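You operate a simulated robot arm through the tools that you are given. There is no shell and no other tool. Be economical: measure what you need, move in short steps, check, and stop when the job is done.

The job below is to be done with a simulated two-armed robot. You get a single attempt, and the scene is never put back.

TASK
Move the SEEDS bundle from the green deed box to the card index with the red slider.
Fine: hold the box to open its drawer; bundle upright inside; shut the drawer; red slider up to FOUR; the other bundle stays.
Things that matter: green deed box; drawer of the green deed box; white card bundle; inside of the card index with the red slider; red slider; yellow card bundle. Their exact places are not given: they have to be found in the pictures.

The check looks at the end state, three seconds after you hand in, the way a careful person would. Anything else that was tipped, shoved, dropped, spilled or broken makes it a failure.

THE ROBOT
Two 7-joint arms with two-finger parallel grippers on one trunk, on a base that drives. Base frame: it is fixed to the floor where the robot stands at the start and does not move with it; the origin is under the middle of the robot, x ahead of it, y to its left, z up. Units: mm, degrees, N and s.
The left shoulder is at the start at [70, 133, 1151], the right one opposite. With the tool pointing down near the work surface each hand reaches from about 100 to 640 mm from the robot's upright axis, wherever it stands, measured 20 degrees to its own side. Places, roughly: drawer of the green deed box [600, 0, 800]; inside of the card index with the red slider [500, -500, 800]; red slider [500, -600, 800]. Payload 1.57 kg a hand.
Tool frame (each hand has its own): the origin (TCP) lies between the finger pads and is the grasp point; the fingertips stand 30 mm ahead of it; z points along the fingers, y is the line along which they close. Largest opening 80 mm; finger width 17, thickness 12; the body of the gripper, 40 by 82 mm, starts 80 mm behind the TCP.
Orientation is that of the tool frame in the base frame, as [roll, pitch, yaw] about the fixed x, y, z axes, in that order (R = Rz(yaw) Ry(pitch) Rx(roll)). With the fingers straight down and closing along the base's y, the tool's x points along the base's -x, its y along +y and its z along -z.

THE INTERFACE
- The arms move only by the tool jog_arm. It takes "left_moves", "right_moves" or both (then of equal length, played together; a hand with none holds still); each is text: rows parted by semicolons, each of 7 numbers parted by spaces: the turn, a rotation vector about the base's x, y, z in units of 90 degrees (1.0 is 90 degrees), then the shift along the base's x, y, z in units of 500 mm (1.0 is 500 mm), then the closure, from 0 (fully open) to 1 (shut). In form: wx wy wz x y z grip; .... A call has 1 to 12 rows; each row is the pose to reach, as a shift and turn from the pose commanded when the call began. A call with a number of a shift or a turn outside -1 to 1 is refused whole. A row lasts 0.2 s, in which the tool goes at most 50 mm and 8.6 degrees; a call with a longer step from one row to the next is refused whole, and so is a gripper value outside its range. A pose out of reach is approached as far as the arm can. The call stops where the force on the tool passes 90 N (or 10 N more than at its start, if that is more) or the arm is blocked; 0.2 s more then pass. Each finger travels about 153 mm/s and halts on what it meets, pressing with about 40 N; the grip force reading is that of the motor and also rises with nothing between the fingers. The clock runs only during rows and for 0.2 s after the last one: add rows that repeat a pose to give the fingers time. It gives the time, the measured TCP pose, the force on the tool (base axes), the opening and the grip force at its end, in the units of the frame above (readings bear some noise).
- Cameras (640 x 400 px; columns grow to the right, rows downward): "scene" is now at [125.1, -30.4, 1384.5]; the picture's right is [-0.48, -0.88, 0.00], its down [-0.56, 0.31, -0.77] and it looks along [0.67, -0.37, -0.64] (base axes); focal length 262 px, centre (320, 200). "left" rides on the left gripper at [72, 7, -122] in its tool frame; the picture's right is [-0.09, 1.00, 0.00], its down [-0.84, -0.08, -0.54] and it looks along [-0.54, -0.05, 0.84] (tool axes); focal length 238 px, centre (320, 200). "right" rides on the right gripper at [72, -7, -122] in its tool frame; the picture's right is [0.09, 1.00, 0.00], its down [-0.84, 0.08, -0.54] and it looks along [-0.54, 0.05, 0.84] (tool axes); focal length 238 px, centre (320, 200).
- capture(camera): a new picture of that camera. The clock stands still meanwhile.
- slide_trunk(by): slides the trunk up (or, below 0, down) by that many mm; the arms and the scene camera ride with it, the base frame stays. It gives what a move gives, with no picture.
- roll_base(legs): drives the robot by 1 to 6 legs, each [ahead, left, turn to the left] in mm, mm and degrees, along the robot's own axes; the way and the turn of a leg run together, so that a leg with both is an arc; at most 1500 mm and 180 degrees a leg. The arms and the cameras ride along, it lands a little off, and it stops where it bumps. It gives what a move gives.
- head_to(pan, tilt): turns the head with the scene camera to pan (to the left, within 86 degrees either way) and tilt (down, from -29 to 69), counted from straight ahead of the robot. It gives what a move gives.
- probe_pixels(camera, pixels): for up to 12 pixels [column, row] of the newest picture of that camera ("zoom" is the newest enlarged one), the place [x, y, z] in the base frame of the surface seen there, good to about 2 mm, but the place of the scene camera against the robot may be out by one fixed shift of up to 25 mm in any direction. The clock stands still meanwhile.
- inspect(camera, box): a new picture of the part [left, top, right, bottom] of that camera's present view, enlarged. The clock stands still meanwhile.
- job_done(): hands the job in; it is judged then, once.

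Keep the steps short. Do not move on a guess: measure, check each grasp and each placing, and mend mistakes. In all there are 80 turns and 62 pictures (those below and enlarged ones count). Leave the grippers open and the arms clear of the work at the hand-in unless told otherwise, and finish with a single line.

The tools are called after "Call:" as a command line: name --argument value ..., lists and objects as JSON in quotes. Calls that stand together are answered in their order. jog_arm: Moves the arms, as the interface text tells. Its arguments: {"type":"object","properties":{"left_moves":{"type":"string"},"right_moves":{"type":"string"}},"required":[]} The other tools are called the same way: slide_trunk (by) slides the trunk up or down; roll_base (legs) drives the base; head_to (pan, tilt) turns the head that bears the scene camera; capture (camera) takes a picture; probe_pixels (camera, pixels) gives the place of the surface under pixels of a picture; inspect (camera, box) takes an enlarged picture of a part of a camera's view; job_done () hands the job in.

At the start:

```text
time: 0.0
left_eef_pos: [441.1, -38.1, 1204.5]
left_ee_rot: [-180.0, 0.0, -179.9]
left_ft_force: [0.1, -0.4, -0.5]
left_opening: 79.7
left_finger_force: 0.1
right_eef_pos: [303.3, -367.7, 1035.7]
right_ee_rot: [180.0, 0.1, 180.0]
right_ft_force: [-0.7, 1.1, -0.5]
right_opening: 79.8
right_finger_force: 0.0
trunk travel left (down, up): [-725.0, 215.0]
robot x, y, heading: [-1.1, -0.0, 0.0]
head pan, tilt: [-28.7, 39.7]
```

scene: 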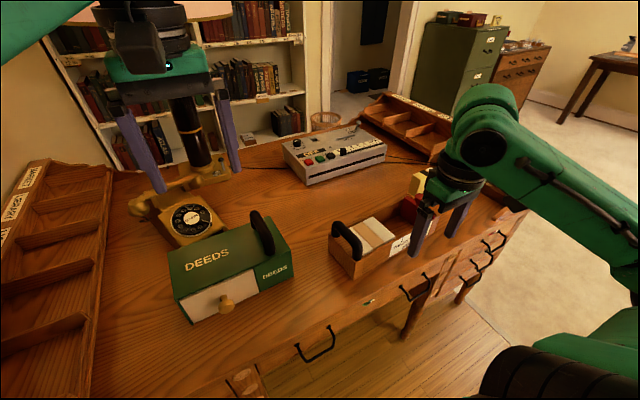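
right: 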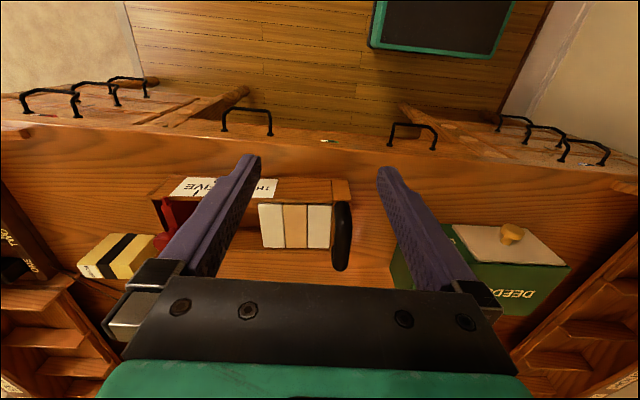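
left: 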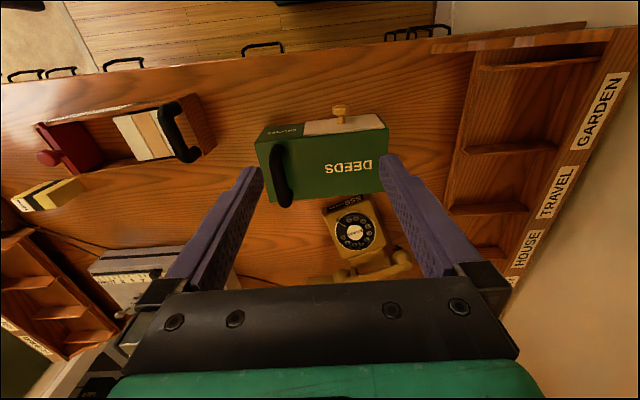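

I see the green deed box (scene ~235,265) with its knob at (227,303), and the card index with a white-fronted block at (375,240). I'll enlarge both areas and probe them.

Call:
inspect --camera "scene" --box '[150, 190, 310, 330]'

Call:
inspect --camera "scene" --box '[310, 160, 470, 300]'

Call:
probe_pixels --camera "scene" --pixels '[[227, 301], [168, 252], [188, 322], [291, 250], [285, 280], [245, 212], [270, 230], [342, 235], [330, 240], [352, 277], [400, 250], [417, 184]]'

Call:
probe_pixels --camera "left" --pixels '[[340, 112], [262, 137], [384, 122], [283, 170], [270, 205], [380, 190], [330, 165], [184, 130], [150, 130], [45, 158], [45, 195], [205, 150]]'

```text
2.86 times, centred on (230, 260) of scene
```

zoom: 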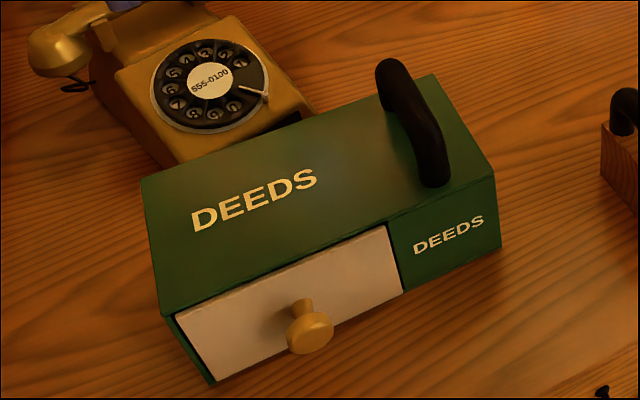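

```text
2.86 times, centred on (390, 230) of scene
```

zoom: 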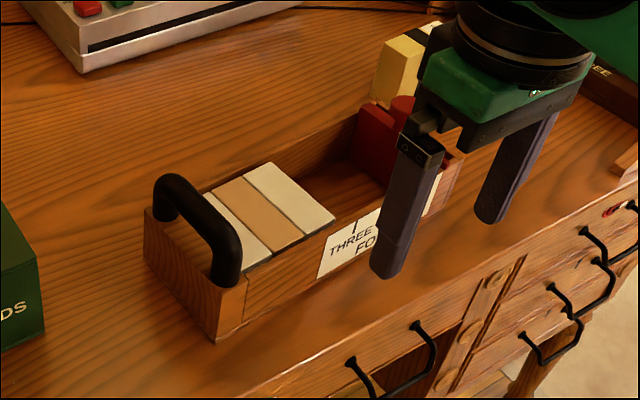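

```text
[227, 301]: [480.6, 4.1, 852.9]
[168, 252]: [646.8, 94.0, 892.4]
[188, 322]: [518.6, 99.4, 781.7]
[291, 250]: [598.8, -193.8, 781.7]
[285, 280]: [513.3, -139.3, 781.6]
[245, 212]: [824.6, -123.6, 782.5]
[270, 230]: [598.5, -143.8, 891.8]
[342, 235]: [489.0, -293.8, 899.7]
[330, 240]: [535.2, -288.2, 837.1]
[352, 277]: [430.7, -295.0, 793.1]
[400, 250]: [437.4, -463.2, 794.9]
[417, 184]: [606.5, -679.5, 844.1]
```

```text
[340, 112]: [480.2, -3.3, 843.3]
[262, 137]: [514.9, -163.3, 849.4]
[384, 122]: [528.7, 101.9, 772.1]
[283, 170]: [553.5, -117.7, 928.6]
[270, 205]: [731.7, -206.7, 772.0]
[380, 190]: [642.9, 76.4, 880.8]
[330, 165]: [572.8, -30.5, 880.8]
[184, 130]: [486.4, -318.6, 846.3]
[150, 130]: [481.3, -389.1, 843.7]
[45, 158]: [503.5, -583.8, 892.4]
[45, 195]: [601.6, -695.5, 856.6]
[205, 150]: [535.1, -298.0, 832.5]
```

Wrist-camera probes put the table at z≈772 and the box top at z≈881; the scene camera reads about 10 mm high. I'll enlarge the box in the left view and the card index in the right view.

Call:
inspect --camera "left" --box '[240, 90, 400, 220]'

Call:
probe_pixels --camera "zoom" --pixels '[[396, 72], [396, 90], [400, 115], [250, 150], [560, 140], [170, 190], [180, 300], [140, 240], [580, 180], [160, 180], [190, 390], [330, 250]]'

Call:
inspect --camera "right" --box '[140, 160, 370, 290]'

```text
3.08 times, centred on (320, 155) of left
```

zoom: 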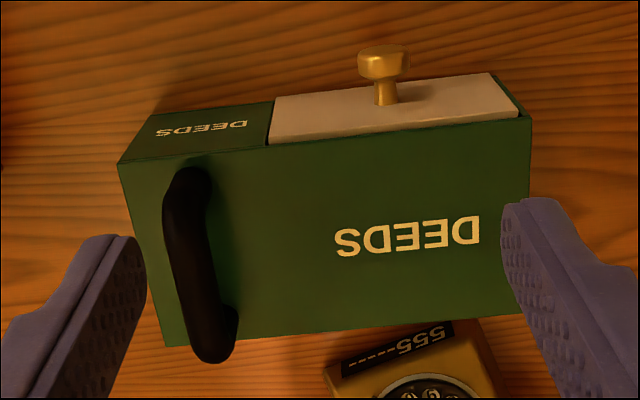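

```text
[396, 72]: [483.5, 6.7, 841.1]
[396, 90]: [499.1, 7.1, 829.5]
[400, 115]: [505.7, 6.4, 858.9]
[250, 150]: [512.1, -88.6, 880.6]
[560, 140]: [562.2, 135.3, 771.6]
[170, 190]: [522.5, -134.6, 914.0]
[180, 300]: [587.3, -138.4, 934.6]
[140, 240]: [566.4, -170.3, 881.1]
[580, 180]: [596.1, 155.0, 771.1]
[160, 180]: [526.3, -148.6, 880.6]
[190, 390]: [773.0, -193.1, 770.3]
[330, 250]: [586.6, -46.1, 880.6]
```

```text
2.78 times, centred on (255, 225) of right
```

zoom: 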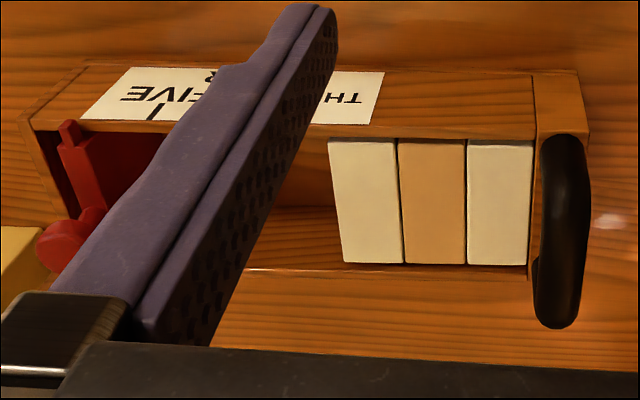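

The box looks nearly square to the axes, so next I measure its top corners, the handle line and the knob edges in the left picture.

Call:
probe_pixels --camera "left" --pixels '[[277.8, 148.5], [276.2, 164.7], [282.7, 184.2], [285.9, 198.8], [259.5, 145.5], [384.5, 131.5], [271, 200], [384, 189], [341, 110.5], [334.5, 112.5], [347, 112.5], [341.4, 119.9]]'

Call:
probe_pixels --camera "scene" --pixels '[[247, 211], [250, 218], [257, 224], [262, 236], [268, 246], [272, 254], [275, 240], [270, 225]]'

```text
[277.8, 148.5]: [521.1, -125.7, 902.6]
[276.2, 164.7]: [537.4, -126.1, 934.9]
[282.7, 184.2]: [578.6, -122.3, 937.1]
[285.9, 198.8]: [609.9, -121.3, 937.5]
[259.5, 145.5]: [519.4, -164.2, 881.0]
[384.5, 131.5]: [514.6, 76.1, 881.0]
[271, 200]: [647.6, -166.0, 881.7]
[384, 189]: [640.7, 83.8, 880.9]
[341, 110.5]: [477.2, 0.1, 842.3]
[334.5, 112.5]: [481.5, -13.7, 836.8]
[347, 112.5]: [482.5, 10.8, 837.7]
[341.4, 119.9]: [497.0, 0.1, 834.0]
```

```text
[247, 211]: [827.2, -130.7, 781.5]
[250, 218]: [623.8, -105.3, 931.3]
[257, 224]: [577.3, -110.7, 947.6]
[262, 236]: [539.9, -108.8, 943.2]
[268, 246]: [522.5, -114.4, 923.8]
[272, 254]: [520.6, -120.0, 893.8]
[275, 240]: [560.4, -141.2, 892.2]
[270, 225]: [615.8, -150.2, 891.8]
```

The handle bar runs along x (520–625) at y≈-124 with its top at z≈938. The knob head is at about [482, -1, 832]. I move the left hand aside to +y and bring the right hand above the handle.

Call:
jog_arm --left_moves "0 0 0 0 0.04 0 0;0 0 0 0 0.08 0 0;0 0 0 0 0.12 0 0;0 0 0 0 0.16 0 0;0 0 0 0 0.2 0 0;0 0 0 0 0.24 0 0;0 0 0 0 0.28 0 0;0 0 0 0 0.3 0 0;0 0 0 0 0.3 0 0" --right_moves "0 0 0 0.067 0.061 0 0;0 0 0 0.135 0.122 0 0;0 0 0 0.202 0.183 0 0;0 0 0 0.27 0.244 0 0;0 0 0 0.337 0.305 0 0;0 0 0 0.405 0.366 0 0;0 0 0 0.472 0.427 0 0;0 0 0 0.54 0.488 0 0;0 0 0 0.54 0.488 0 0"

Call:
capture --camera "right"

Call:
capture --camera "scene"

```text
time: 2.0
left_eef_pos: [440.2, 111.0, 1204.9]
left_ee_rot: [180.0, 0.0, -180.0]
left_ft_force: [-0.3, -0.4, 0.1]
left_opening: 80.1
left_finger_force: 0.2
right_eef_pos: [530.3, -157.9, 1033.7]
right_ee_rot: [180.0, 0.0, -180.0]
right_ft_force: [0.2, 0.1, -0.3]
right_opening: 79.7
right_finger_force: 0.1
right hand out of reach, approached as far as the arm can: row 7, 8, 9
trunk travel left (down, up): [-725.0, 215.0]
robot x, y, heading: [-2.5, -1.4, -0.2]
head pan, tilt: [-28.7, 39.7]
```

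```text
54 pictures are left
```

right: 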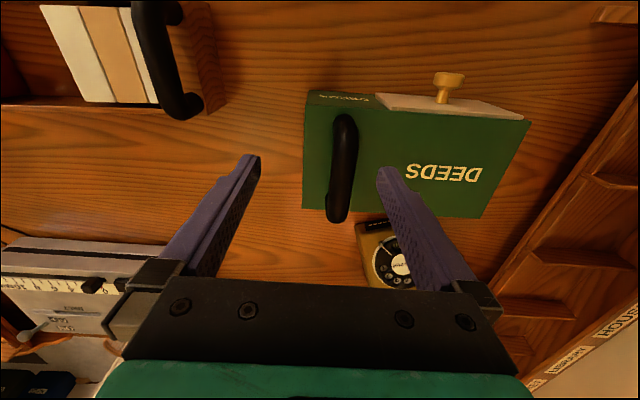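

```text
53 pictures are left
```

scene: 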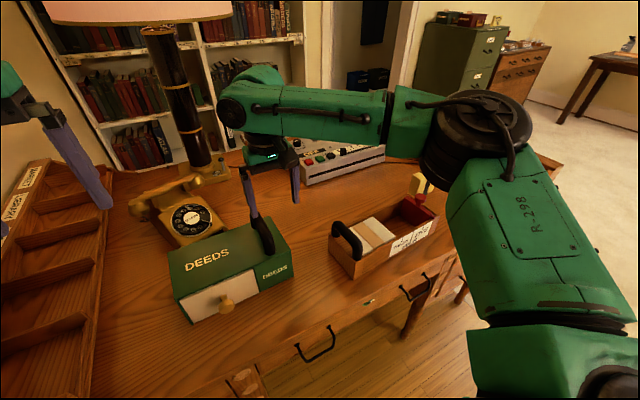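

The right arm ran out of reach at z≈1034. I look down with the head to see how far the base is from the desk before deciding on a short drive.

Call:
head_to --pan 0 --tilt 60

Call:
capture --camera "scene"

```text
time: 2.9
left_eef_pos: [440.2, 110.2, 1204.9]
left_ee_rot: [180.0, 0.0, -179.9]
left_ft_force: [0.7, 0.4, 0.0]
left_opening: 80.4
left_finger_force: 0.1
right_eef_pos: [532.1, -158.2, 1034.6]
right_ee_rot: [179.9, 0.1, 180.0]
right_ft_force: [-1.0, 0.0, -0.7]
right_opening: 80.0
right_finger_force: 0.1
trunk travel left (down, up): [-725.0, 215.0]
robot x, y, heading: [1.7, -1.0, 0.0]
head pan, tilt: [0.0, 60.0]
```

```text
52 pictures are left
```

scene: 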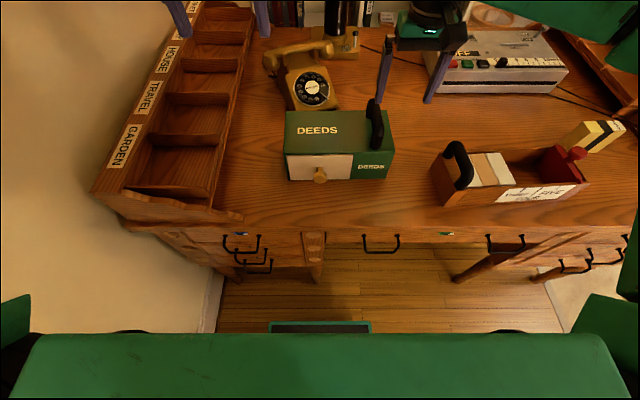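

The base plate edge is at (320,325) and the desk handles at (380,250). I probe the clearance there, along with the index details.

Call:
probe_pixels --camera "scene" --pixels '[[320, 324], [320, 328], [380, 252], [380, 228], [260, 255], [320, 170], [575, 152], [560, 165], [540, 188], [485, 168], [463, 165], [600, 130]]'

Call:
inspect --camera "scene" --box '[420, 105, 640, 225]'

```text
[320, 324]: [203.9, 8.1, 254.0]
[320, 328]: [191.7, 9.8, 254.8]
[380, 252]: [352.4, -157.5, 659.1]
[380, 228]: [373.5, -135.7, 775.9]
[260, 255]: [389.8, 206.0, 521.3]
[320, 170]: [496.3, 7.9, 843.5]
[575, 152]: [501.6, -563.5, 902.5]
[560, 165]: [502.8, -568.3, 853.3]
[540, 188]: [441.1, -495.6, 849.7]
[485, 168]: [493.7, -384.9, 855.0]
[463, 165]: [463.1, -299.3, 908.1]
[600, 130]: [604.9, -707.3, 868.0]
```

```text
2.91 times, centred on (530, 165) of scene
```

zoom: 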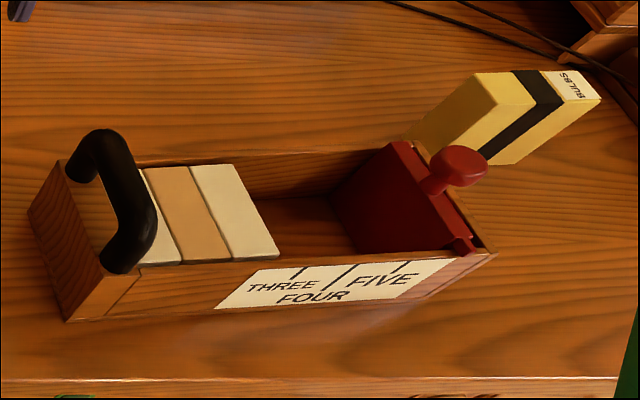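

There are about 150 mm free ahead of the base. The yellow BULBS bundle lies on the desk and must stay. I drive 80 mm ahead so the right hand can reach the handle comfortably.

Call:
roll_base --legs '[[80, 0, 0]]'

Call:
jog_arm --left_moves "0 0 0 0 0 0 0" --right_moves "0 0 0 0 0 0 0"

```text
time: 4.0
left_eef_pos: [516.4, 110.0, 1205.4]
left_ee_rot: [179.9, 0.1, 180.0]
left_ft_force: [-0.2, 0.3, 0.6]
left_opening: 80.1
left_finger_force: 0.1
right_eef_pos: [608.2, -158.7, 1034.8]
right_ee_rot: [180.0, 0.2, 179.9]
right_ft_force: [-0.2, 0.0, 0.5]
right_opening: 80.1
right_finger_force: 0.1
trunk travel left (down, up): [-725.0, 215.0]
robot x, y, heading: [82.2, 4.0, -0.2]
head pan, tilt: [0.0, 60.0]
```

```text
time: 4.4
left_eef_pos: [519.3, 109.7, 1204.7]
left_ee_rot: [180.0, 0.1, -179.9]
left_ft_force: [0.0, 0.2, 0.1]
left_opening: 80.1
left_finger_force: 0.1
right_eef_pos: [608.9, -158.0, 1034.2]
right_ee_rot: [179.8, 0.2, 180.0]
right_ft_force: [0.4, -0.4, 0.9]
right_opening: 80.2
right_finger_force: 0.0
trunk travel left (down, up): [-725.0, 215.0]
robot x, y, heading: [78.7, -2.3, -0.1]
head pan, tilt: [0.0, 60.0]
```

The commanded poses now match the measured ones. I shift the right hand over the handle to [573, -124] and lower the left hand in front of the box.

Call:
jog_arm --left_moves "0 0 0 -0.04 -0.02 -0.07 0;0 0 0 -0.08 -0.04 -0.14 0;0 0 0 -0.12 -0.06 -0.21 0;0 0 0 -0.158 -0.08 -0.28 0;0 0 0 -0.158 -0.08 -0.31 0" --right_moves "0 0 0 -0.036 0.034 0 0;0 0 0 -0.072 0.068 0 0;0 0 0 -0.072 0.068 0 0;0 0 0 -0.072 0.068 -0.04 0;0 0 0 -0.072 0.068 -0.04 0"

Call:
capture --camera "right"

Call:
capture --camera "left"

```text
time: 5.6
left_eef_pos: [438.0, 67.5, 1048.5]
left_ee_rot: [-180.0, 0.1, 180.0]
left_ft_force: [0.5, -0.1, -0.4]
left_opening: 80.1
left_finger_force: 0.1
right_eef_pos: [573.4, -124.2, 1014.6]
right_ee_rot: [180.0, 0.1, 180.0]
right_ft_force: [-0.4, 0.1, 0.1]
right_opening: 80.2
right_finger_force: 0.1
trunk travel left (down, up): [-725.0, 215.0]
robot x, y, heading: [78.5, 1.5, -0.1]
head pan, tilt: [0.0, 60.0]
```

```text
50 pictures are left
```

right: 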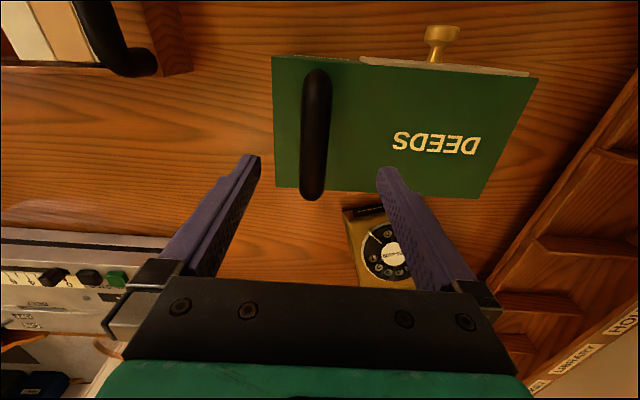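

```text
49 pictures are left
```

left: 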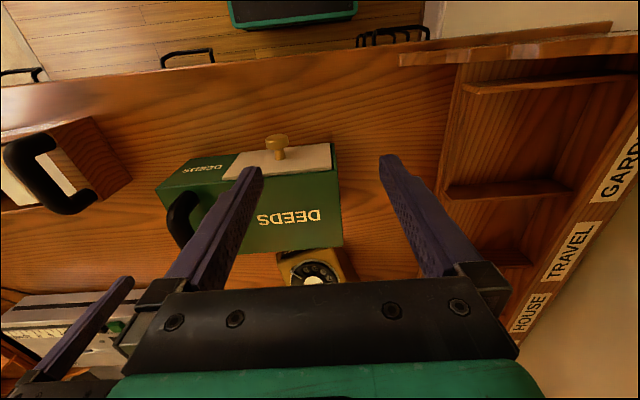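

I probe the handle line in the right picture, and the knob in both.

Call:
probe_pixels --camera "right" --pixels '[[317, 85], [314, 110], [314, 135], [312, 160], [311, 185], [304, 130], [325, 130], [442, 30], [430, 33], [455, 33], [437, 50]]'

Call:
probe_pixels --camera "left" --pixels '[[276, 142], [268, 145], [285, 143], [278, 155], [230, 170], [330, 160], [334, 165]]'

```text
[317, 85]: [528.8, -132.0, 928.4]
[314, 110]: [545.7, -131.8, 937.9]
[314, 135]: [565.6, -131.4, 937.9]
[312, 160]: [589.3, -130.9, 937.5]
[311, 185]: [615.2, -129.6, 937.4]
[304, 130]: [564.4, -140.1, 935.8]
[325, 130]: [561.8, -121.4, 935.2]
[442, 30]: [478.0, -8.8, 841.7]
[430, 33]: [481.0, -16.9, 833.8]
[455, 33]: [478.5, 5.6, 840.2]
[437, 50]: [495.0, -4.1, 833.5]
```

```text
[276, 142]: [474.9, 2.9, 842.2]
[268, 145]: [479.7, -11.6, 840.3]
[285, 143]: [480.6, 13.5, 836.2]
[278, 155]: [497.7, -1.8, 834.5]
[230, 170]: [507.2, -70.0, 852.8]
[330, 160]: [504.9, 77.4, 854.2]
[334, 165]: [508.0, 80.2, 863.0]
```

The close right view puts the handle at y≈-131 with its top at z≈938. I lower the right hand to z≈922, where the fingertips stand 11 mm over the box top, and close on the bar.

Call:
jog_arm --right_moves "0 0 0 0 -0.014 -0.06 0;0 0 0 0 -0.014 -0.12 0;0 0 0 0 -0.014 -0.185 0;0 0 0 0 -0.014 -0.185 0;0 0 0 0 -0.014 -0.185 0.4;0 0 0 0 -0.014 -0.185 0.8;0 0 0 0 -0.014 -0.185 0.9;0 0 0 0 -0.014 -0.185 0.9"

Call:
capture --camera "right"

```text
time: 7.4
left_eef_pos: [440.2, 67.5, 1047.9]
left_ee_rot: [-179.9, 0.0, -180.0]
left_ft_force: [-0.2, 0.0, -0.4]
left_opening: 79.8
left_finger_force: 0.0
right_eef_pos: [572.4, -132.3, 923.1]
right_ee_rot: [180.0, 0.2, 180.0]
right_ft_force: [-1.2, 1.3, -1.1]
right_opening: 25.6
right_finger_force: 37.1
trunk travel left (down, up): [-725.0, 215.0]
robot x, y, heading: [81.1, -1.8, -0.1]
head pan, tilt: [0.0, 60.0]
```

```text
48 pictures are left
```

right: 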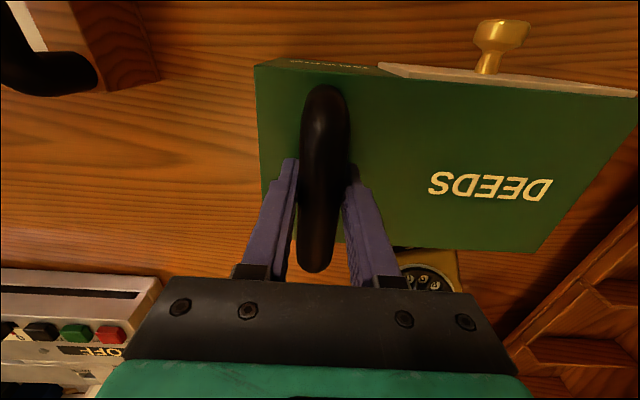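

The handle is held (opening 25.6, force 37). I bring the left hand above the knob at [486, 0, 930] and check.

Call:
jog_arm --left_moves "0 0 0 0.04 -0.06 -0.05 0;0 0 0 0.094 -0.1 -0.1 0;0 0 0 0.094 -0.134 -0.16 0;0 0 0 0.094 -0.134 -0.236 0;0 0 0 0.094 -0.134 -0.236 0"

Call:
capture --camera "left"

```text
time: 8.6
left_eef_pos: [486.7, 0.3, 930.1]
left_ee_rot: [179.9, 0.0, 180.0]
left_ft_force: [0.5, 0.0, 0.6]
left_opening: 79.9
left_finger_force: 0.1
right_eef_pos: [573.3, -132.7, 923.5]
right_ee_rot: [179.8, 0.1, 179.9]
right_ft_force: [-0.3, -1.6, -0.4]
right_opening: 25.8
right_finger_force: 37.1
trunk travel left (down, up): [-725.0, 215.0]
robot x, y, heading: [79.0, 0.5, 0.0]
head pan, tilt: [0.0, 60.0]
```

```text
47 pictures are left
```

left: 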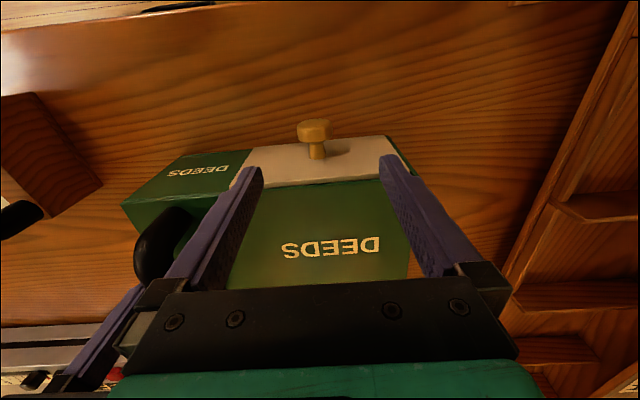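

Call:
probe_pixels --camera "left" --pixels '[[314, 121], [299, 130], [330, 130], [314, 137], [317, 150], [317, 157], [300, 165], [250, 170], [370, 160]]'

```text
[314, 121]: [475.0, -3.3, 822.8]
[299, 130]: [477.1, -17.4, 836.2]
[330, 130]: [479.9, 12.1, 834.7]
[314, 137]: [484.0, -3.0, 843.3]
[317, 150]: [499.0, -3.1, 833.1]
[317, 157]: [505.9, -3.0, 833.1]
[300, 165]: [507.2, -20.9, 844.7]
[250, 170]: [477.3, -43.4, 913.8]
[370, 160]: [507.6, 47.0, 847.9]
```

The knob axis is at y≈-3, z≈828, with its head spanning x≈475–488. I lower to z=828 and close.

Call:
jog_arm --left_moves "0 0 0 -0.004 -0.007 -0.08 0;0 0 0 -0.004 -0.007 -0.16 0;0 0 0 -0.004 -0.007 -0.204 0;0 0 0 -0.004 -0.007 -0.204 0.4;0 0 0 -0.004 -0.007 -0.204 0.8;0 0 0 -0.004 -0.007 -0.204 0.9;0 0 0 -0.004 -0.007 -0.204 0.9"

Call:
capture --camera "left"

```text
time: 10.2
left_eef_pos: [486.0, -2.5, 829.3]
left_ee_rot: [180.0, -0.1, 179.9]
left_ft_force: [1.3, -3.0, -0.3]
left_opening: 32.7
left_finger_force: 39.8
right_eef_pos: [573.6, -132.2, 922.4]
right_ee_rot: [179.7, 0.1, -179.9]
right_ft_force: [-1.7, 0.9, 3.3]
right_opening: 25.6
right_finger_force: 36.7
trunk travel left (down, up): [-725.0, 215.0]
robot x, y, heading: [77.6, 0.9, 0.1]
head pan, tilt: [0.0, 60.0]
```

```text
46 pictures are left
```

left: 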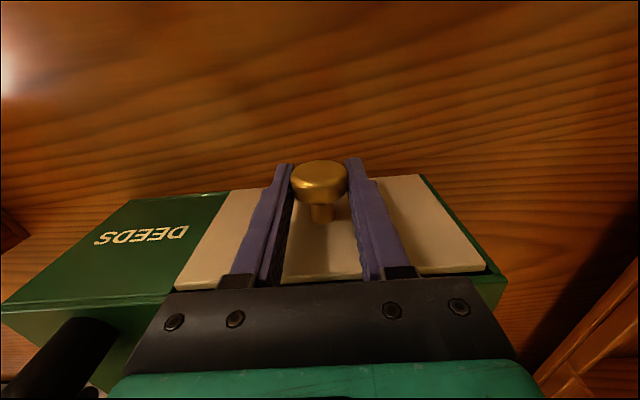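

The knob is held. I pull the drawer 60 mm towards the robot in 10 mm steps and read the forces.

Call:
jog_arm --left_moves "0 0 0 -0.02 0 0 0.9;0 0 0 -0.04 0 0 0.9;0 0 0 -0.06 0 0 0.9;0 0 0 -0.08 0 0 0.9;0 0 0 -0.1 0 0 0.9;0 0 0 -0.12 0 0 0.9;0 0 0 -0.12 0 0 0.9"

Call:
capture --camera "right"

```text
time: 11.8
left_eef_pos: [426.5, -1.4, 829.0]
left_ee_rot: [-179.9, 0.0, 179.9]
left_ft_force: [0.5, -2.2, 2.9]
left_opening: 32.9
left_finger_force: 40.4
right_eef_pos: [572.2, -130.4, 922.6]
right_ee_rot: [180.0, 0.2, 179.9]
right_ft_force: [1.1, 4.4, -0.1]
right_opening: 25.5
right_finger_force: 37.1
trunk travel left (down, up): [-725.0, 215.0]
robot x, y, heading: [79.7, 0.8, -0.0]
head pan, tilt: [0.0, 60.0]
```

```text
45 pictures are left
```

right: 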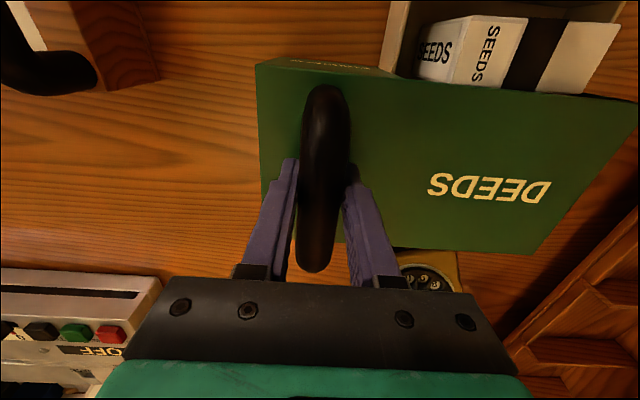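

The drawer slides out and the SEEDS bundle shows. I look with the scene camera to judge how much further to pull.

Call:
capture --camera "scene"

Call:
inspect --camera "left" --box '[100, 100, 540, 400]'

```text
44 pictures are left
```

scene: 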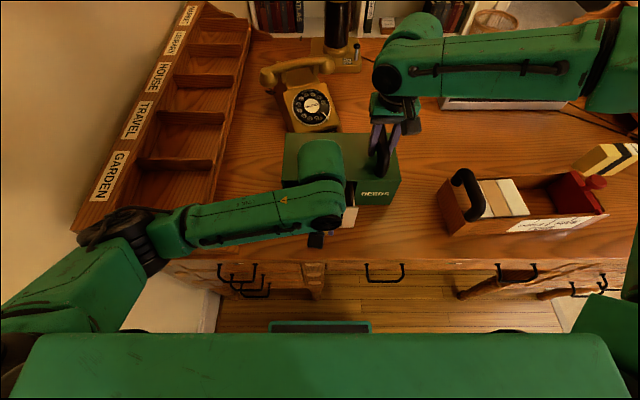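

```text
1.33 times, centred on (320, 250) of left
```

zoom: 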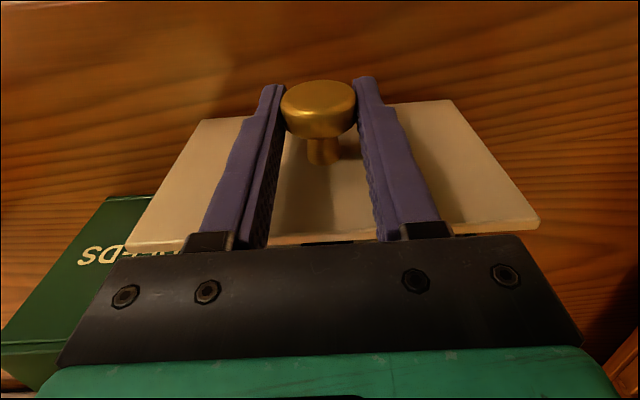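

I probe the bundle in the right picture to find its position and size.

Call:
probe_pixels --camera "right" --pixels '[[430, 50], [420, 72], [470, 20], [465, 75], [490, 50], [535, 50], [590, 60], [610, 30], [400, 40], [560, 8]]'

```text
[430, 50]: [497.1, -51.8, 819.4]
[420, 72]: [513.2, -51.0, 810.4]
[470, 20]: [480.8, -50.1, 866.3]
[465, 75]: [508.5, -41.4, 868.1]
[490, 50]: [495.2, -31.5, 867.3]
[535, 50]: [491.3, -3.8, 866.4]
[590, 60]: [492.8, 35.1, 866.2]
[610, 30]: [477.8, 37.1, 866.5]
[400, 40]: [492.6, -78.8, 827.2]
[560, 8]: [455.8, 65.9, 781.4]
```

The bundle spans y≈-51..40 with its top at z≈867, and part of it is still under the box top. I pull 40 mm more.

Call:
jog_arm --left_moves "0 0 0 -0.02 0 0 0.9;0 0 0 -0.04 0 0 0.9;0 0 0 -0.06 0 0 0.9;0 0 0 -0.08 0 0 0.9;0 0 0 -0.08 0 0 0.9"

Call:
capture --camera "right"

```text
time: 13.0
left_eef_pos: [382.9, -0.9, 829.3]
left_ee_rot: [180.0, 0.1, 179.9]
left_ft_force: [14.8, -11.3, 7.5]
left_opening: 30.8
left_finger_force: 40.0
right_eef_pos: [570.5, -129.8, 921.7]
right_ee_rot: [179.7, 0.1, -180.0]
right_ft_force: [-16.8, 16.0, -0.4]
right_opening: 25.8
right_finger_force: 37.1
trunk travel left (down, up): [-725.0, 215.0]
robot x, y, heading: [81.5, 0.9, 0.0]
head pan, tilt: [0.0, 60.0]
```

```text
42 pictures are left
```

right: 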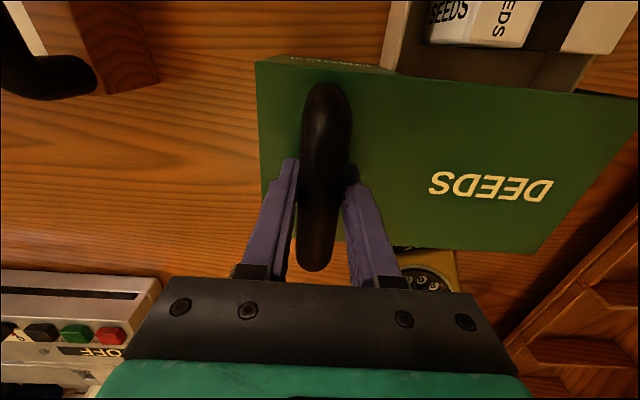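

The force rose to about 15 N, so the drawer is at its stop. The bundle is now clear of the box top. I probe it again.

Call:
probe_pixels --camera "right" --pixels '[[430, 35], [438, 44], [480, 47], [560, 53], [600, 55], [500, 15], [580, 20], [400, 40], [450, 65], [560, 75], [480, 60]]'

```text
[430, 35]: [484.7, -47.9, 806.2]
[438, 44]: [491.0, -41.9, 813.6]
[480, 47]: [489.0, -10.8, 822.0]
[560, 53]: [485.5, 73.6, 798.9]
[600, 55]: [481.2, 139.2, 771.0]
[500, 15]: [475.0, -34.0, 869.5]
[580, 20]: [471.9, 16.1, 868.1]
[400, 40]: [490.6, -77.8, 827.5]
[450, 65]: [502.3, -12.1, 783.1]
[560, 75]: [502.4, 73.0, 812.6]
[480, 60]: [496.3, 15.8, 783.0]
```

The bundle's back face is at x≈489 and the box front at ~508. I ease the pull, open the left hand, raise it straight up and look down from above.

Call:
jog_arm --left_moves "0 0 0 0.006 0 0 0.9;0 0 0 0.006 0 0 0.4;0 0 0 0.006 0 0 0;0 0 0 0.006 0 0 0;0 0 0 0.006 0 0.06 0;0 0 0 0.006 0 0.14 0;0 0 0 0.02 0.02 0.22 0;0 0 0 0.04 0.04 0.3 0;0 0 0 0.06 0.04 0.38 0;0 0 0 0.08 0.04 0.44 0;0 0 0 0.08 0.04 0.44 0"

Call:
capture --camera "left"

Call:
capture --camera "scene"

```text
time: 15.4
left_eef_pos: [425.1, 17.9, 1050.3]
left_ee_rot: [-180.0, 0.0, -179.9]
left_ft_force: [-0.7, 1.2, 0.5]
left_opening: 80.1
left_finger_force: 0.0
right_eef_pos: [572.8, -132.6, 921.9]
right_ee_rot: [179.8, 0.2, -179.9]
right_ft_force: [0.7, -1.9, -0.2]
right_opening: 25.8
right_finger_force: 37.1
trunk travel left (down, up): [-725.0, 215.0]
robot x, y, heading: [80.7, 0.6, -0.2]
head pan, tilt: [0.0, 60.0]
```

```text
41 pictures are left
```

left: 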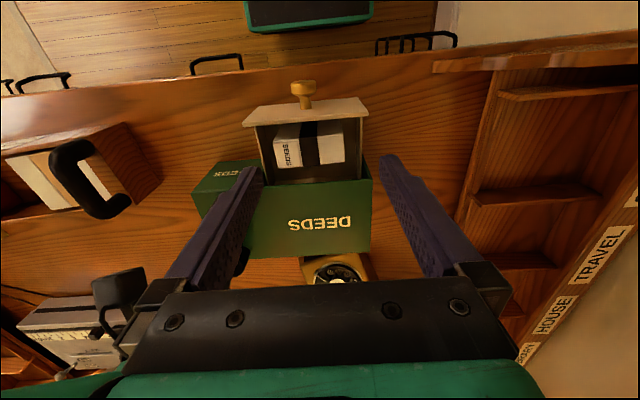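

```text
40 pictures are left
```

scene: 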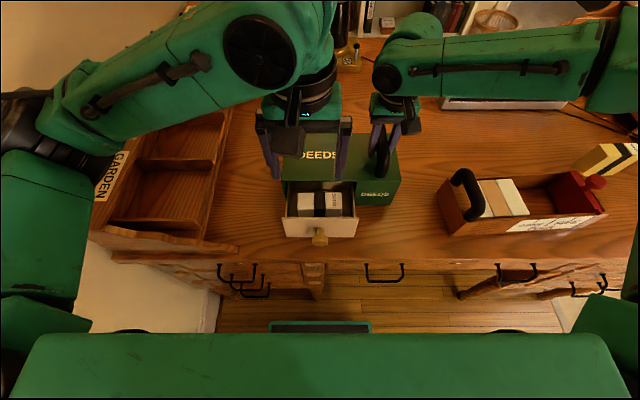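

The bundle stands in the open drawer. I enlarge it in the left view and probe its edges.

Call:
inspect --camera "left" --box '[230, 75, 390, 195]'

Call:
inspect --camera "scene" --box '[270, 170, 400, 250]'

Call:
probe_pixels --camera "left" --pixels '[[275, 138], [300, 137], [315, 124], [338, 135], [344, 160], [305, 165], [290, 150], [325, 162], [270, 165], [258, 135], [350, 140], [305, 127]]'

```text
3.33 times, centred on (310, 135) of left
```

zoom: 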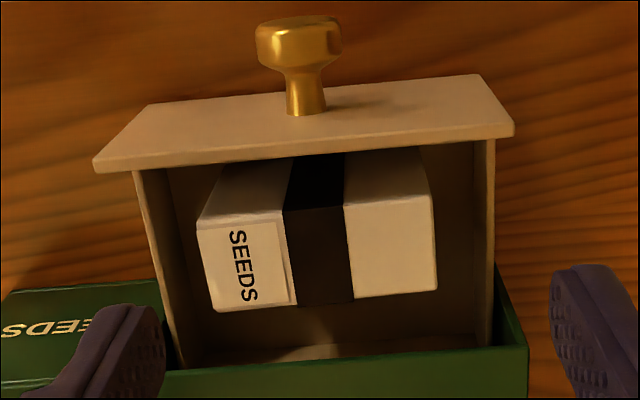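

```text
4.92 times, centred on (335, 210) of scene
```

zoom: 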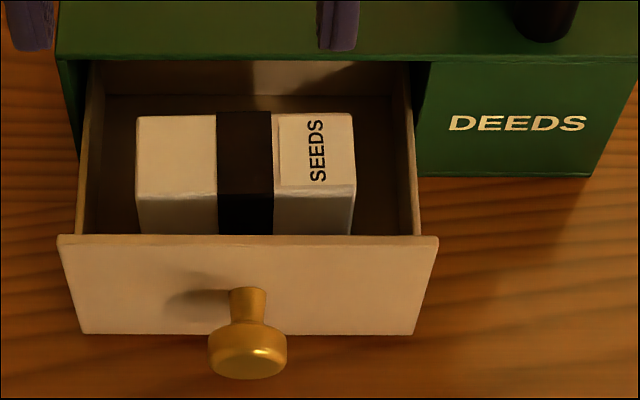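

```text
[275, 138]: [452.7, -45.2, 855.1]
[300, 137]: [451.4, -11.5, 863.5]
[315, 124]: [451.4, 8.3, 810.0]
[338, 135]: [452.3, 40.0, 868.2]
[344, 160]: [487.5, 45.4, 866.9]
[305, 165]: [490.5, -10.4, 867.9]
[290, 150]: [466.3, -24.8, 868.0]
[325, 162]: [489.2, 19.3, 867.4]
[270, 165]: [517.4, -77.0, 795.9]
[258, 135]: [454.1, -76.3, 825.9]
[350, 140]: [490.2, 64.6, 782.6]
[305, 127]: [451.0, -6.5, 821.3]
```

The bundle is 40 mm thick in x (451.5–491.5), spans y -45..46, and is 85 mm tall. I'll use the right hand for it: release the handle and rise, while the left hand goes aside to +y.

Call:
jog_arm --left_moves "0 0 0 0 0.08 0 0;0 0 0 0 0.16 0 0;0 0 0 0 0.24 0 0;0 0 0 0 0.32 0 0;0 0 0 0 0.38 0 0;0 0 0 0 0.38 0 0;0 0 0 0 0.38 0 0" --right_moves "0 0 0 0 0 0 0.5;0 0 0 0 0 0 0;0 0 0 0 0 0 0;0 0 0 0 0 0.06 0;0 0 0 0 0 0.12 0;0 0 0 0 0 0.2 0;0 0 0 0 0 0.2 0"

Call:
jog_arm --right_moves "0 0 0.09 -0.03 0.03 0 0;0 0 0.18 -0.06 0.06 0 0;0 0 0.27 -0.09 0.09 0 0;0 0 0.36 -0.12 0.12 0 0;0 0 0.45 -0.15 0.15 0 0;0 0 0.54 -0.18 0.18 0 0;0 0 0.63 -0.204 0.21 0 0;0 0 0.72 -0.204 0.24 0 0;0 0 0.81 -0.204 0.262 0 0;0 0 0.9 -0.204 0.262 0 0;0 0 0.99 -0.204 0.262 0 0;0 0 1 -0.204 0.262 0 0.375"

Call:
capture --camera "right"

```text
time: 17.0
left_eef_pos: [424.2, 209.1, 1049.6]
left_ee_rot: [-179.9, 0.1, -179.9]
left_ft_force: [0.4, 0.0, 0.2]
left_opening: 80.0
left_finger_force: 0.0
right_eef_pos: [573.4, -129.5, 1022.6]
right_ee_rot: [179.9, -0.1, -180.0]
right_ft_force: [-0.2, 0.2, -0.4]
right_opening: 79.8
right_finger_force: 0.1
trunk travel left (down, up): [-725.0, 215.0]
robot x, y, heading: [82.1, 0.6, -0.0]
head pan, tilt: [0.0, 60.0]
```

```text
time: 19.6
left_eef_pos: [424.2, 209.5, 1050.0]
left_ee_rot: [180.0, 0.0, 179.9]
left_ft_force: [0.2, 0.6, 0.6]
left_opening: 80.1
left_finger_force: 0.1
right_eef_pos: [460.1, -34.5, 1023.8]
right_ee_rot: [180.0, 0.2, -89.8]
right_ft_force: [0.7, 0.3, -0.3]
right_opening: 50.0
right_finger_force: 0.0
right hand out of reach, approached as far as the arm can: row 7, 8, 9, 10, 11, 12
trunk travel left (down, up): [-725.0, 215.0]
robot x, y, heading: [76.8, 0.3, -0.2]
head pan, tilt: [0.0, 60.0]
```

```text
37 pictures are left
```

right: 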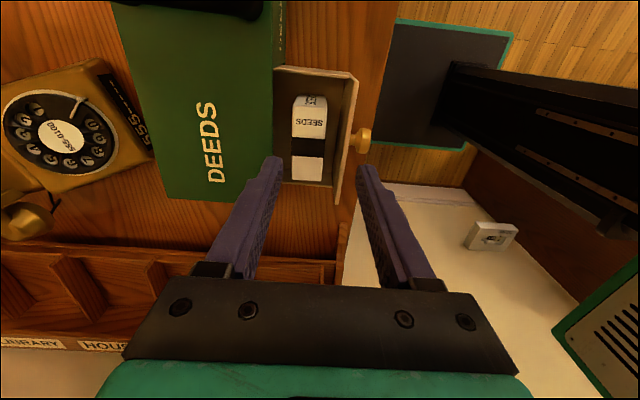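

The hand stopped short of the bundle centre at [460, -34]. I lower it 60 mm, still well above the bundle, to see whether the reach improves there.

Call:
jog_arm --right_moves "0 0 0 0 0 -0.06 0.375;0 0 0 0 0 -0.12 0.375;0 0 0 0 0 -0.12 0.375"

```text
time: 20.4
left_eef_pos: [424.3, 208.9, 1049.4]
left_ee_rot: [-180.0, 0.0, 180.0]
left_ft_force: [-0.1, 0.8, -0.4]
left_opening: 79.9
left_finger_force: 0.0
right_eef_pos: [457.1, -40.4, 964.5]
right_ee_rot: [-180.0, 0.1, -90.0]
right_ft_force: [-0.6, -0.4, -0.1]
right_opening: 50.1
right_finger_force: 0.2
right hand out of reach, approached as far as the arm can: row 2, 3
trunk travel left (down, up): [-725.0, 215.0]
robot x, y, heading: [78.6, -1.9, 0.1]
head pan, tilt: [0.0, 60.0]
```

Lower is worse, so this is a wrist or shoulder limit. Turning the base about 20° left after backing up 80 mm puts the bundle in front of the right arm with less hand twist. First I raise the right hand and tuck the left hand in a little.

Call:
jog_arm --left_moves "0 0 0 -0.02 -0.04 0.04 0;0 0 0 -0.04 -0.08 0.08 0;0 0 0 -0.06 -0.12 0.1 0;0 0 0 -0.06 -0.16 0.1 0" --right_moves "0 0 0 0 -0.02 0.08 0.375;0 0 0 0 -0.04 0.16 0.375;0 0 0 0 -0.06 0.2 0.375;0 0 0 0 -0.06 0.2 0.375"

Call:
roll_base --legs '[[-80, 0, 0], [0, 0, 20]]'

Call:
capture --camera "right"

```text
time: 21.4
left_eef_pos: [395.4, 127.2, 1099.0]
left_ee_rot: [-179.9, 0.1, 180.0]
left_ft_force: [0.0, 0.5, 0.0]
left_opening: 80.0
left_finger_force: 0.1
right_eef_pos: [458.0, -72.2, 1063.5]
right_ee_rot: [179.8, 0.1, -90.0]
right_ft_force: [-0.1, -0.2, 0.8]
right_opening: 50.0
right_finger_force: 0.1
trunk travel left (down, up): [-725.0, 215.0]
robot x, y, heading: [78.1, -3.3, -0.1]
head pan, tilt: [0.0, 60.0]
```

```text
time: 23.5
left_eef_pos: [255.7, 225.7, 1098.3]
left_ee_rot: [180.0, -0.1, -160.2]
left_ft_force: [0.1, -0.4, -0.6]
left_opening: 80.2
left_finger_force: 0.1
right_eef_pos: [381.4, 62.0, 1063.5]
right_ee_rot: [180.0, 0.1, -70.2]
right_ft_force: [0.3, 0.5, -0.6]
right_opening: 50.0
right_finger_force: 0.0
trunk travel left (down, up): [-725.0, 215.0]
robot x, y, heading: [-0.2, -0.6, 19.7]
head pan, tilt: [0.0, 60.0]
```

```text
36 pictures are left
```

right: 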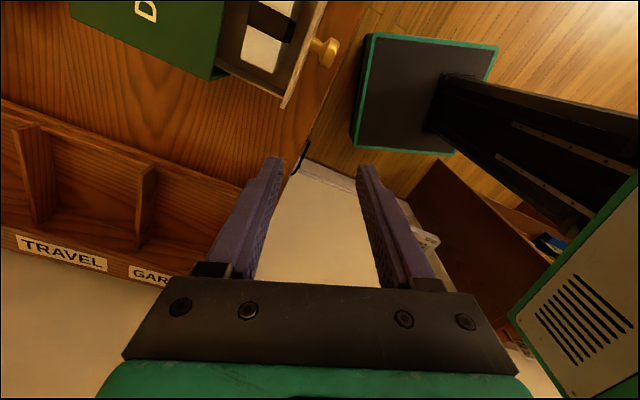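

The tool yaw is now -70°. I turn it back to -90°, move over the bundle at [470.5, -0.5] and lower to z≈960.

Call:
jog_arm --right_moves "0 0 -0.08 0.06 -0.042 0 0.375;0 0 -0.16 0.12 -0.084 0 0.375;0 0 -0.22 0.178 -0.125 0 0.375;0 0 -0.22 0.178 -0.125 -0.08 0.375;0 0 -0.22 0.178 -0.125 -0.16 0.375;0 0 -0.22 0.178 -0.125 -0.207 0.375;0 0 -0.22 0.178 -0.125 -0.207 0.375"

Call:
capture --camera "right"

```text
time: 25.1
left_eef_pos: [254.4, 227.9, 1099.3]
left_ee_rot: [180.0, 0.0, -160.2]
left_ft_force: [0.3, 1.2, 0.0]
left_opening: 80.3
left_finger_force: 0.0
right_eef_pos: [470.1, 0.3, 961.5]
right_ee_rot: [179.8, 0.1, -90.0]
right_ft_force: [0.5, 0.4, -0.3]
right_opening: 50.1
right_finger_force: 0.0
trunk travel left (down, up): [-725.0, 215.0]
robot x, y, heading: [1.4, 0.7, 19.5]
head pan, tilt: [0.0, 60.0]
```

```text
35 pictures are left
```

right: 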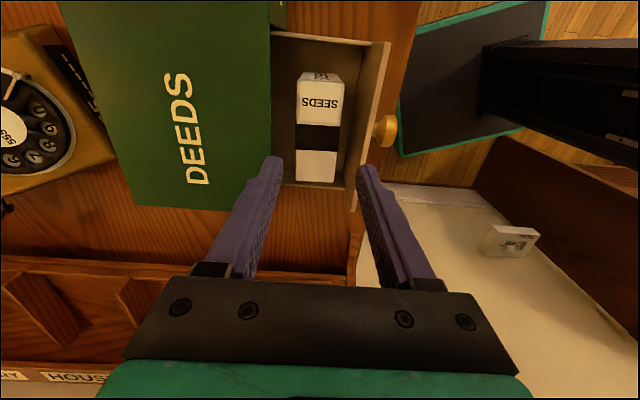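

I'm in position above the bundle. I probe its edges, the box lip and the inside of the drawer front in this close view.

Call:
probe_pixels --camera "right" --pixels '[[299, 100], [341, 100], [297, 150], [334, 180], [300, 178], [318, 84], [269, 100], [269, 60], [360, 100], [362, 60], [315, 180]]'

Call:
inspect --camera "right" --box '[250, 20, 410, 220]'

```text
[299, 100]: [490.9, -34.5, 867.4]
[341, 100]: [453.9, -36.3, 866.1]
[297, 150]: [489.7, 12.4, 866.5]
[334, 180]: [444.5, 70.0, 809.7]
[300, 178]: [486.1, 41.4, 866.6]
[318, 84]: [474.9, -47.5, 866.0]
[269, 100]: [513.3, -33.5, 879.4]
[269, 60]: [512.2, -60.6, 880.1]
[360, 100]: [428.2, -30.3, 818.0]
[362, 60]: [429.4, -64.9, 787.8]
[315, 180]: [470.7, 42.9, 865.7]
```

```text
2.00 times, centred on (330, 120) of right
```

zoom: 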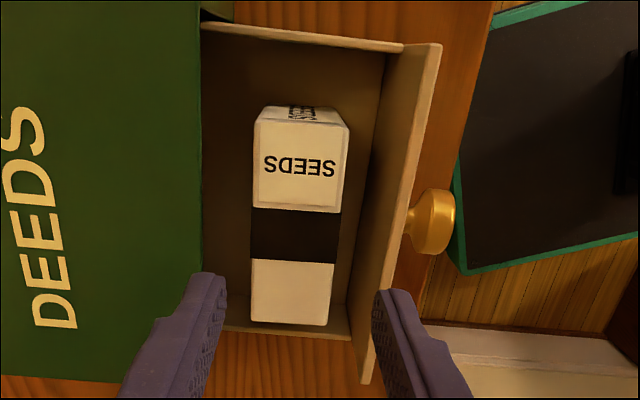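

There is room: the lip is at x=512, the drawer front's inside at ~429, and the bundle spans 452–491. I lower to z≈852 and close.

Call:
jog_arm --right_moves "0 0 0 0.001 -0.004 -0.06 0.375;0 0 0 0.001 -0.004 -0.12 0.375;0 0 0 0.001 -0.004 -0.17 0.375;0 0 0 0.001 -0.004 -0.22 0.375;0 0 0 0.001 -0.004 -0.22 0.375;0 0 0 0.001 -0.004 -0.22 0.7;0 0 0 0.001 -0.004 -0.22 0.8;0 0 0 0.001 -0.004 -0.22 0.8"

Call:
capture --camera "right"

```text
time: 26.9
left_eef_pos: [255.2, 227.4, 1099.5]
left_ee_rot: [180.0, 0.1, -160.2]
left_ft_force: [-0.1, -0.3, -1.6]
left_opening: 80.0
left_finger_force: 0.0
right_eef_pos: [470.1, -2.2, 849.2]
right_ee_rot: [179.8, 0.0, -90.0]
right_ft_force: [0.1, -0.3, 0.5]
right_opening: 39.7
right_finger_force: 39.8
trunk travel left (down, up): [-725.0, 215.0]
robot x, y, heading: [5.8, 0.1, 19.8]
head pan, tilt: [0.0, 60.0]
```

```text
33 pictures are left
```

right: 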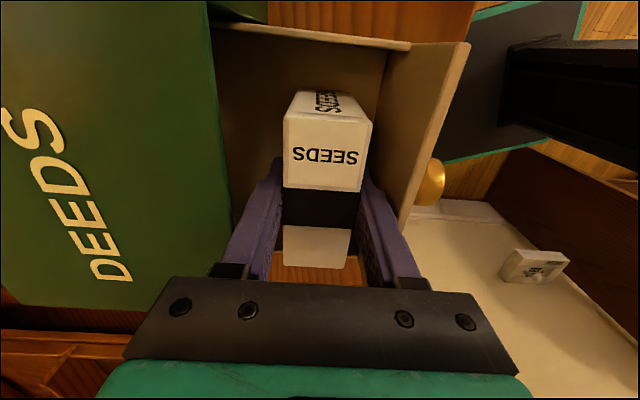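

The bundle is gripped (39.7 mm, 40 N). I lift it straight up 200 mm and check the grasp.

Call:
jog_arm --right_moves "0 0 0 0 0 0.04 0.8;0 0 0 0 0 0.1 0.8;0 0 0 0 0 0.18 0.8;0 0 0 0 0 0.26 0.8;0 0 0 0 0 0.34 0.8;0 0 0 0 0 0.4 0.8;0 0 0 0 0 0.4 0.8"

Call:
roll_base --legs '[[0, 0, -20], [0, -250, 0]]'

Call:
capture --camera "scene"

```text
time: 28.5
left_eef_pos: [255.9, 227.0, 1097.7]
left_ee_rot: [-180.0, 0.0, -160.2]
left_ft_force: [0.5, 0.2, -0.3]
left_opening: 80.1
left_finger_force: 0.0
right_eef_pos: [473.5, -1.6, 1053.2]
right_ee_rot: [180.0, 0.1, -90.0]
right_ft_force: [-0.2, 1.0, -2.8]
right_opening: 39.6
right_finger_force: 40.1
trunk travel left (down, up): [-725.0, 215.0]
robot x, y, heading: [2.7, -2.9, 19.6]
head pan, tilt: [0.0, 60.0]
```

```text
time: 31.4
left_eef_pos: [317.9, -117.7, 1099.0]
left_ee_rot: [-179.9, -0.1, -179.9]
left_ft_force: [0.3, 0.8, -0.6]
left_opening: 80.1
left_finger_force: 0.0
right_eef_pos: [444.3, -408.4, 1052.2]
right_ee_rot: [179.9, 0.0, -109.8]
right_ft_force: [0.5, 0.5, -2.0]
right_opening: 39.5
right_finger_force: 39.7
trunk travel left (down, up): [-725.0, 215.0]
robot x, y, heading: [3.6, -246.5, 0.2]
head pan, tilt: [0.0, 60.0]
```

```text
32 pictures are left
```

scene: 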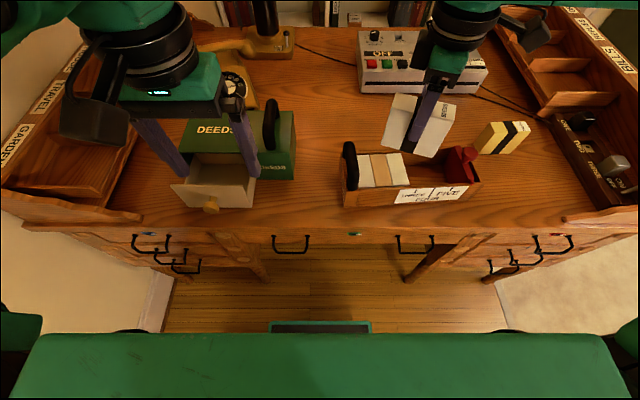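

The bundle is held upright, and the index, drawer and BULBS are undisturbed. I turn the hand -70° so the bundle's thickness lies along y and move it over the index gap, staying high. Then I look with all cameras.

Call:
jog_arm --right_moves "0 0 -0.087 0.01 -0.014 0 0.8;0 0 -0.174 0.02 -0.028 0 0.8;0 0 -0.26 0.03 -0.042 0 0.8;0 0 -0.347 0.04 -0.056 0 0.8;0 0 -0.434 0.05 -0.07 0 0.8;0 0 -0.52 0.06 -0.084 0 0.8;0 0 -0.607 0.07 -0.098 0 0.8;0 0 -0.694 0.075 -0.11 0 0.8;0 0 -0.78 0.075 -0.124 0 0.8;0 0 -0.78 0.075 -0.124 0 0.8"

Call:
capture --camera "right"

Call:
capture --camera "left"

Call:
inspect --camera "scene" --box '[330, 110, 540, 220]'

```text
time: 33.6
left_eef_pos: [316.7, -119.1, 1098.4]
left_ee_rot: [180.0, 0.1, -179.9]
left_ft_force: [1.1, 0.2, -0.5]
left_opening: 80.2
left_finger_force: 0.1
right_eef_pos: [483.3, -470.8, 1052.3]
right_ee_rot: [179.9, 0.0, -180.0]
right_ft_force: [-0.1, -0.4, -1.8]
right_opening: 39.5
right_finger_force: 40.6
trunk travel left (down, up): [-725.0, 215.0]
robot x, y, heading: [4.3, -247.9, 0.0]
head pan, tilt: [0.0, 60.0]
```

```text
31 pictures are left
```

right: 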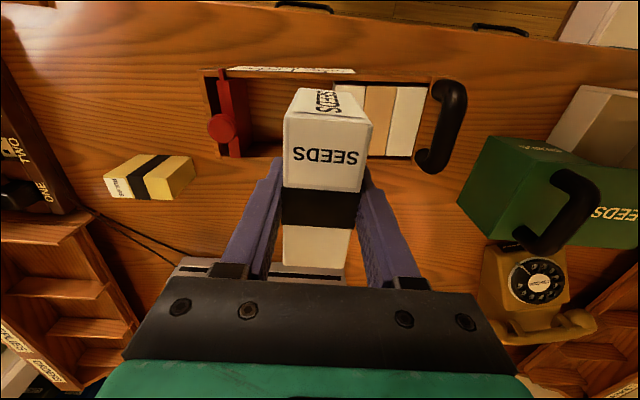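

```text
30 pictures are left
```

left: 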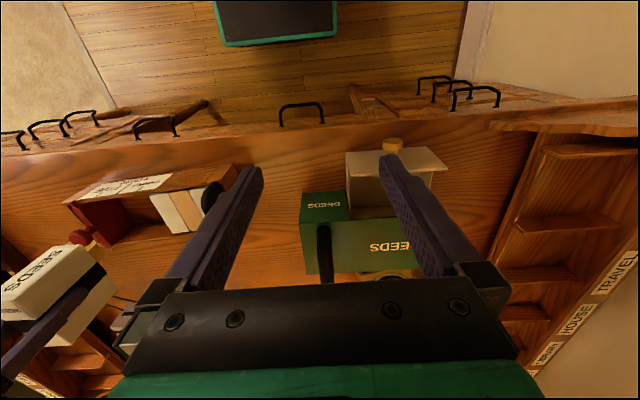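

```text
3.05 times, centred on (435, 165) of scene
```

zoom: 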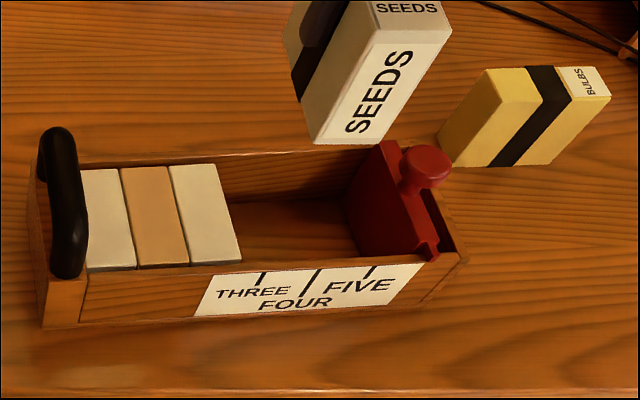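

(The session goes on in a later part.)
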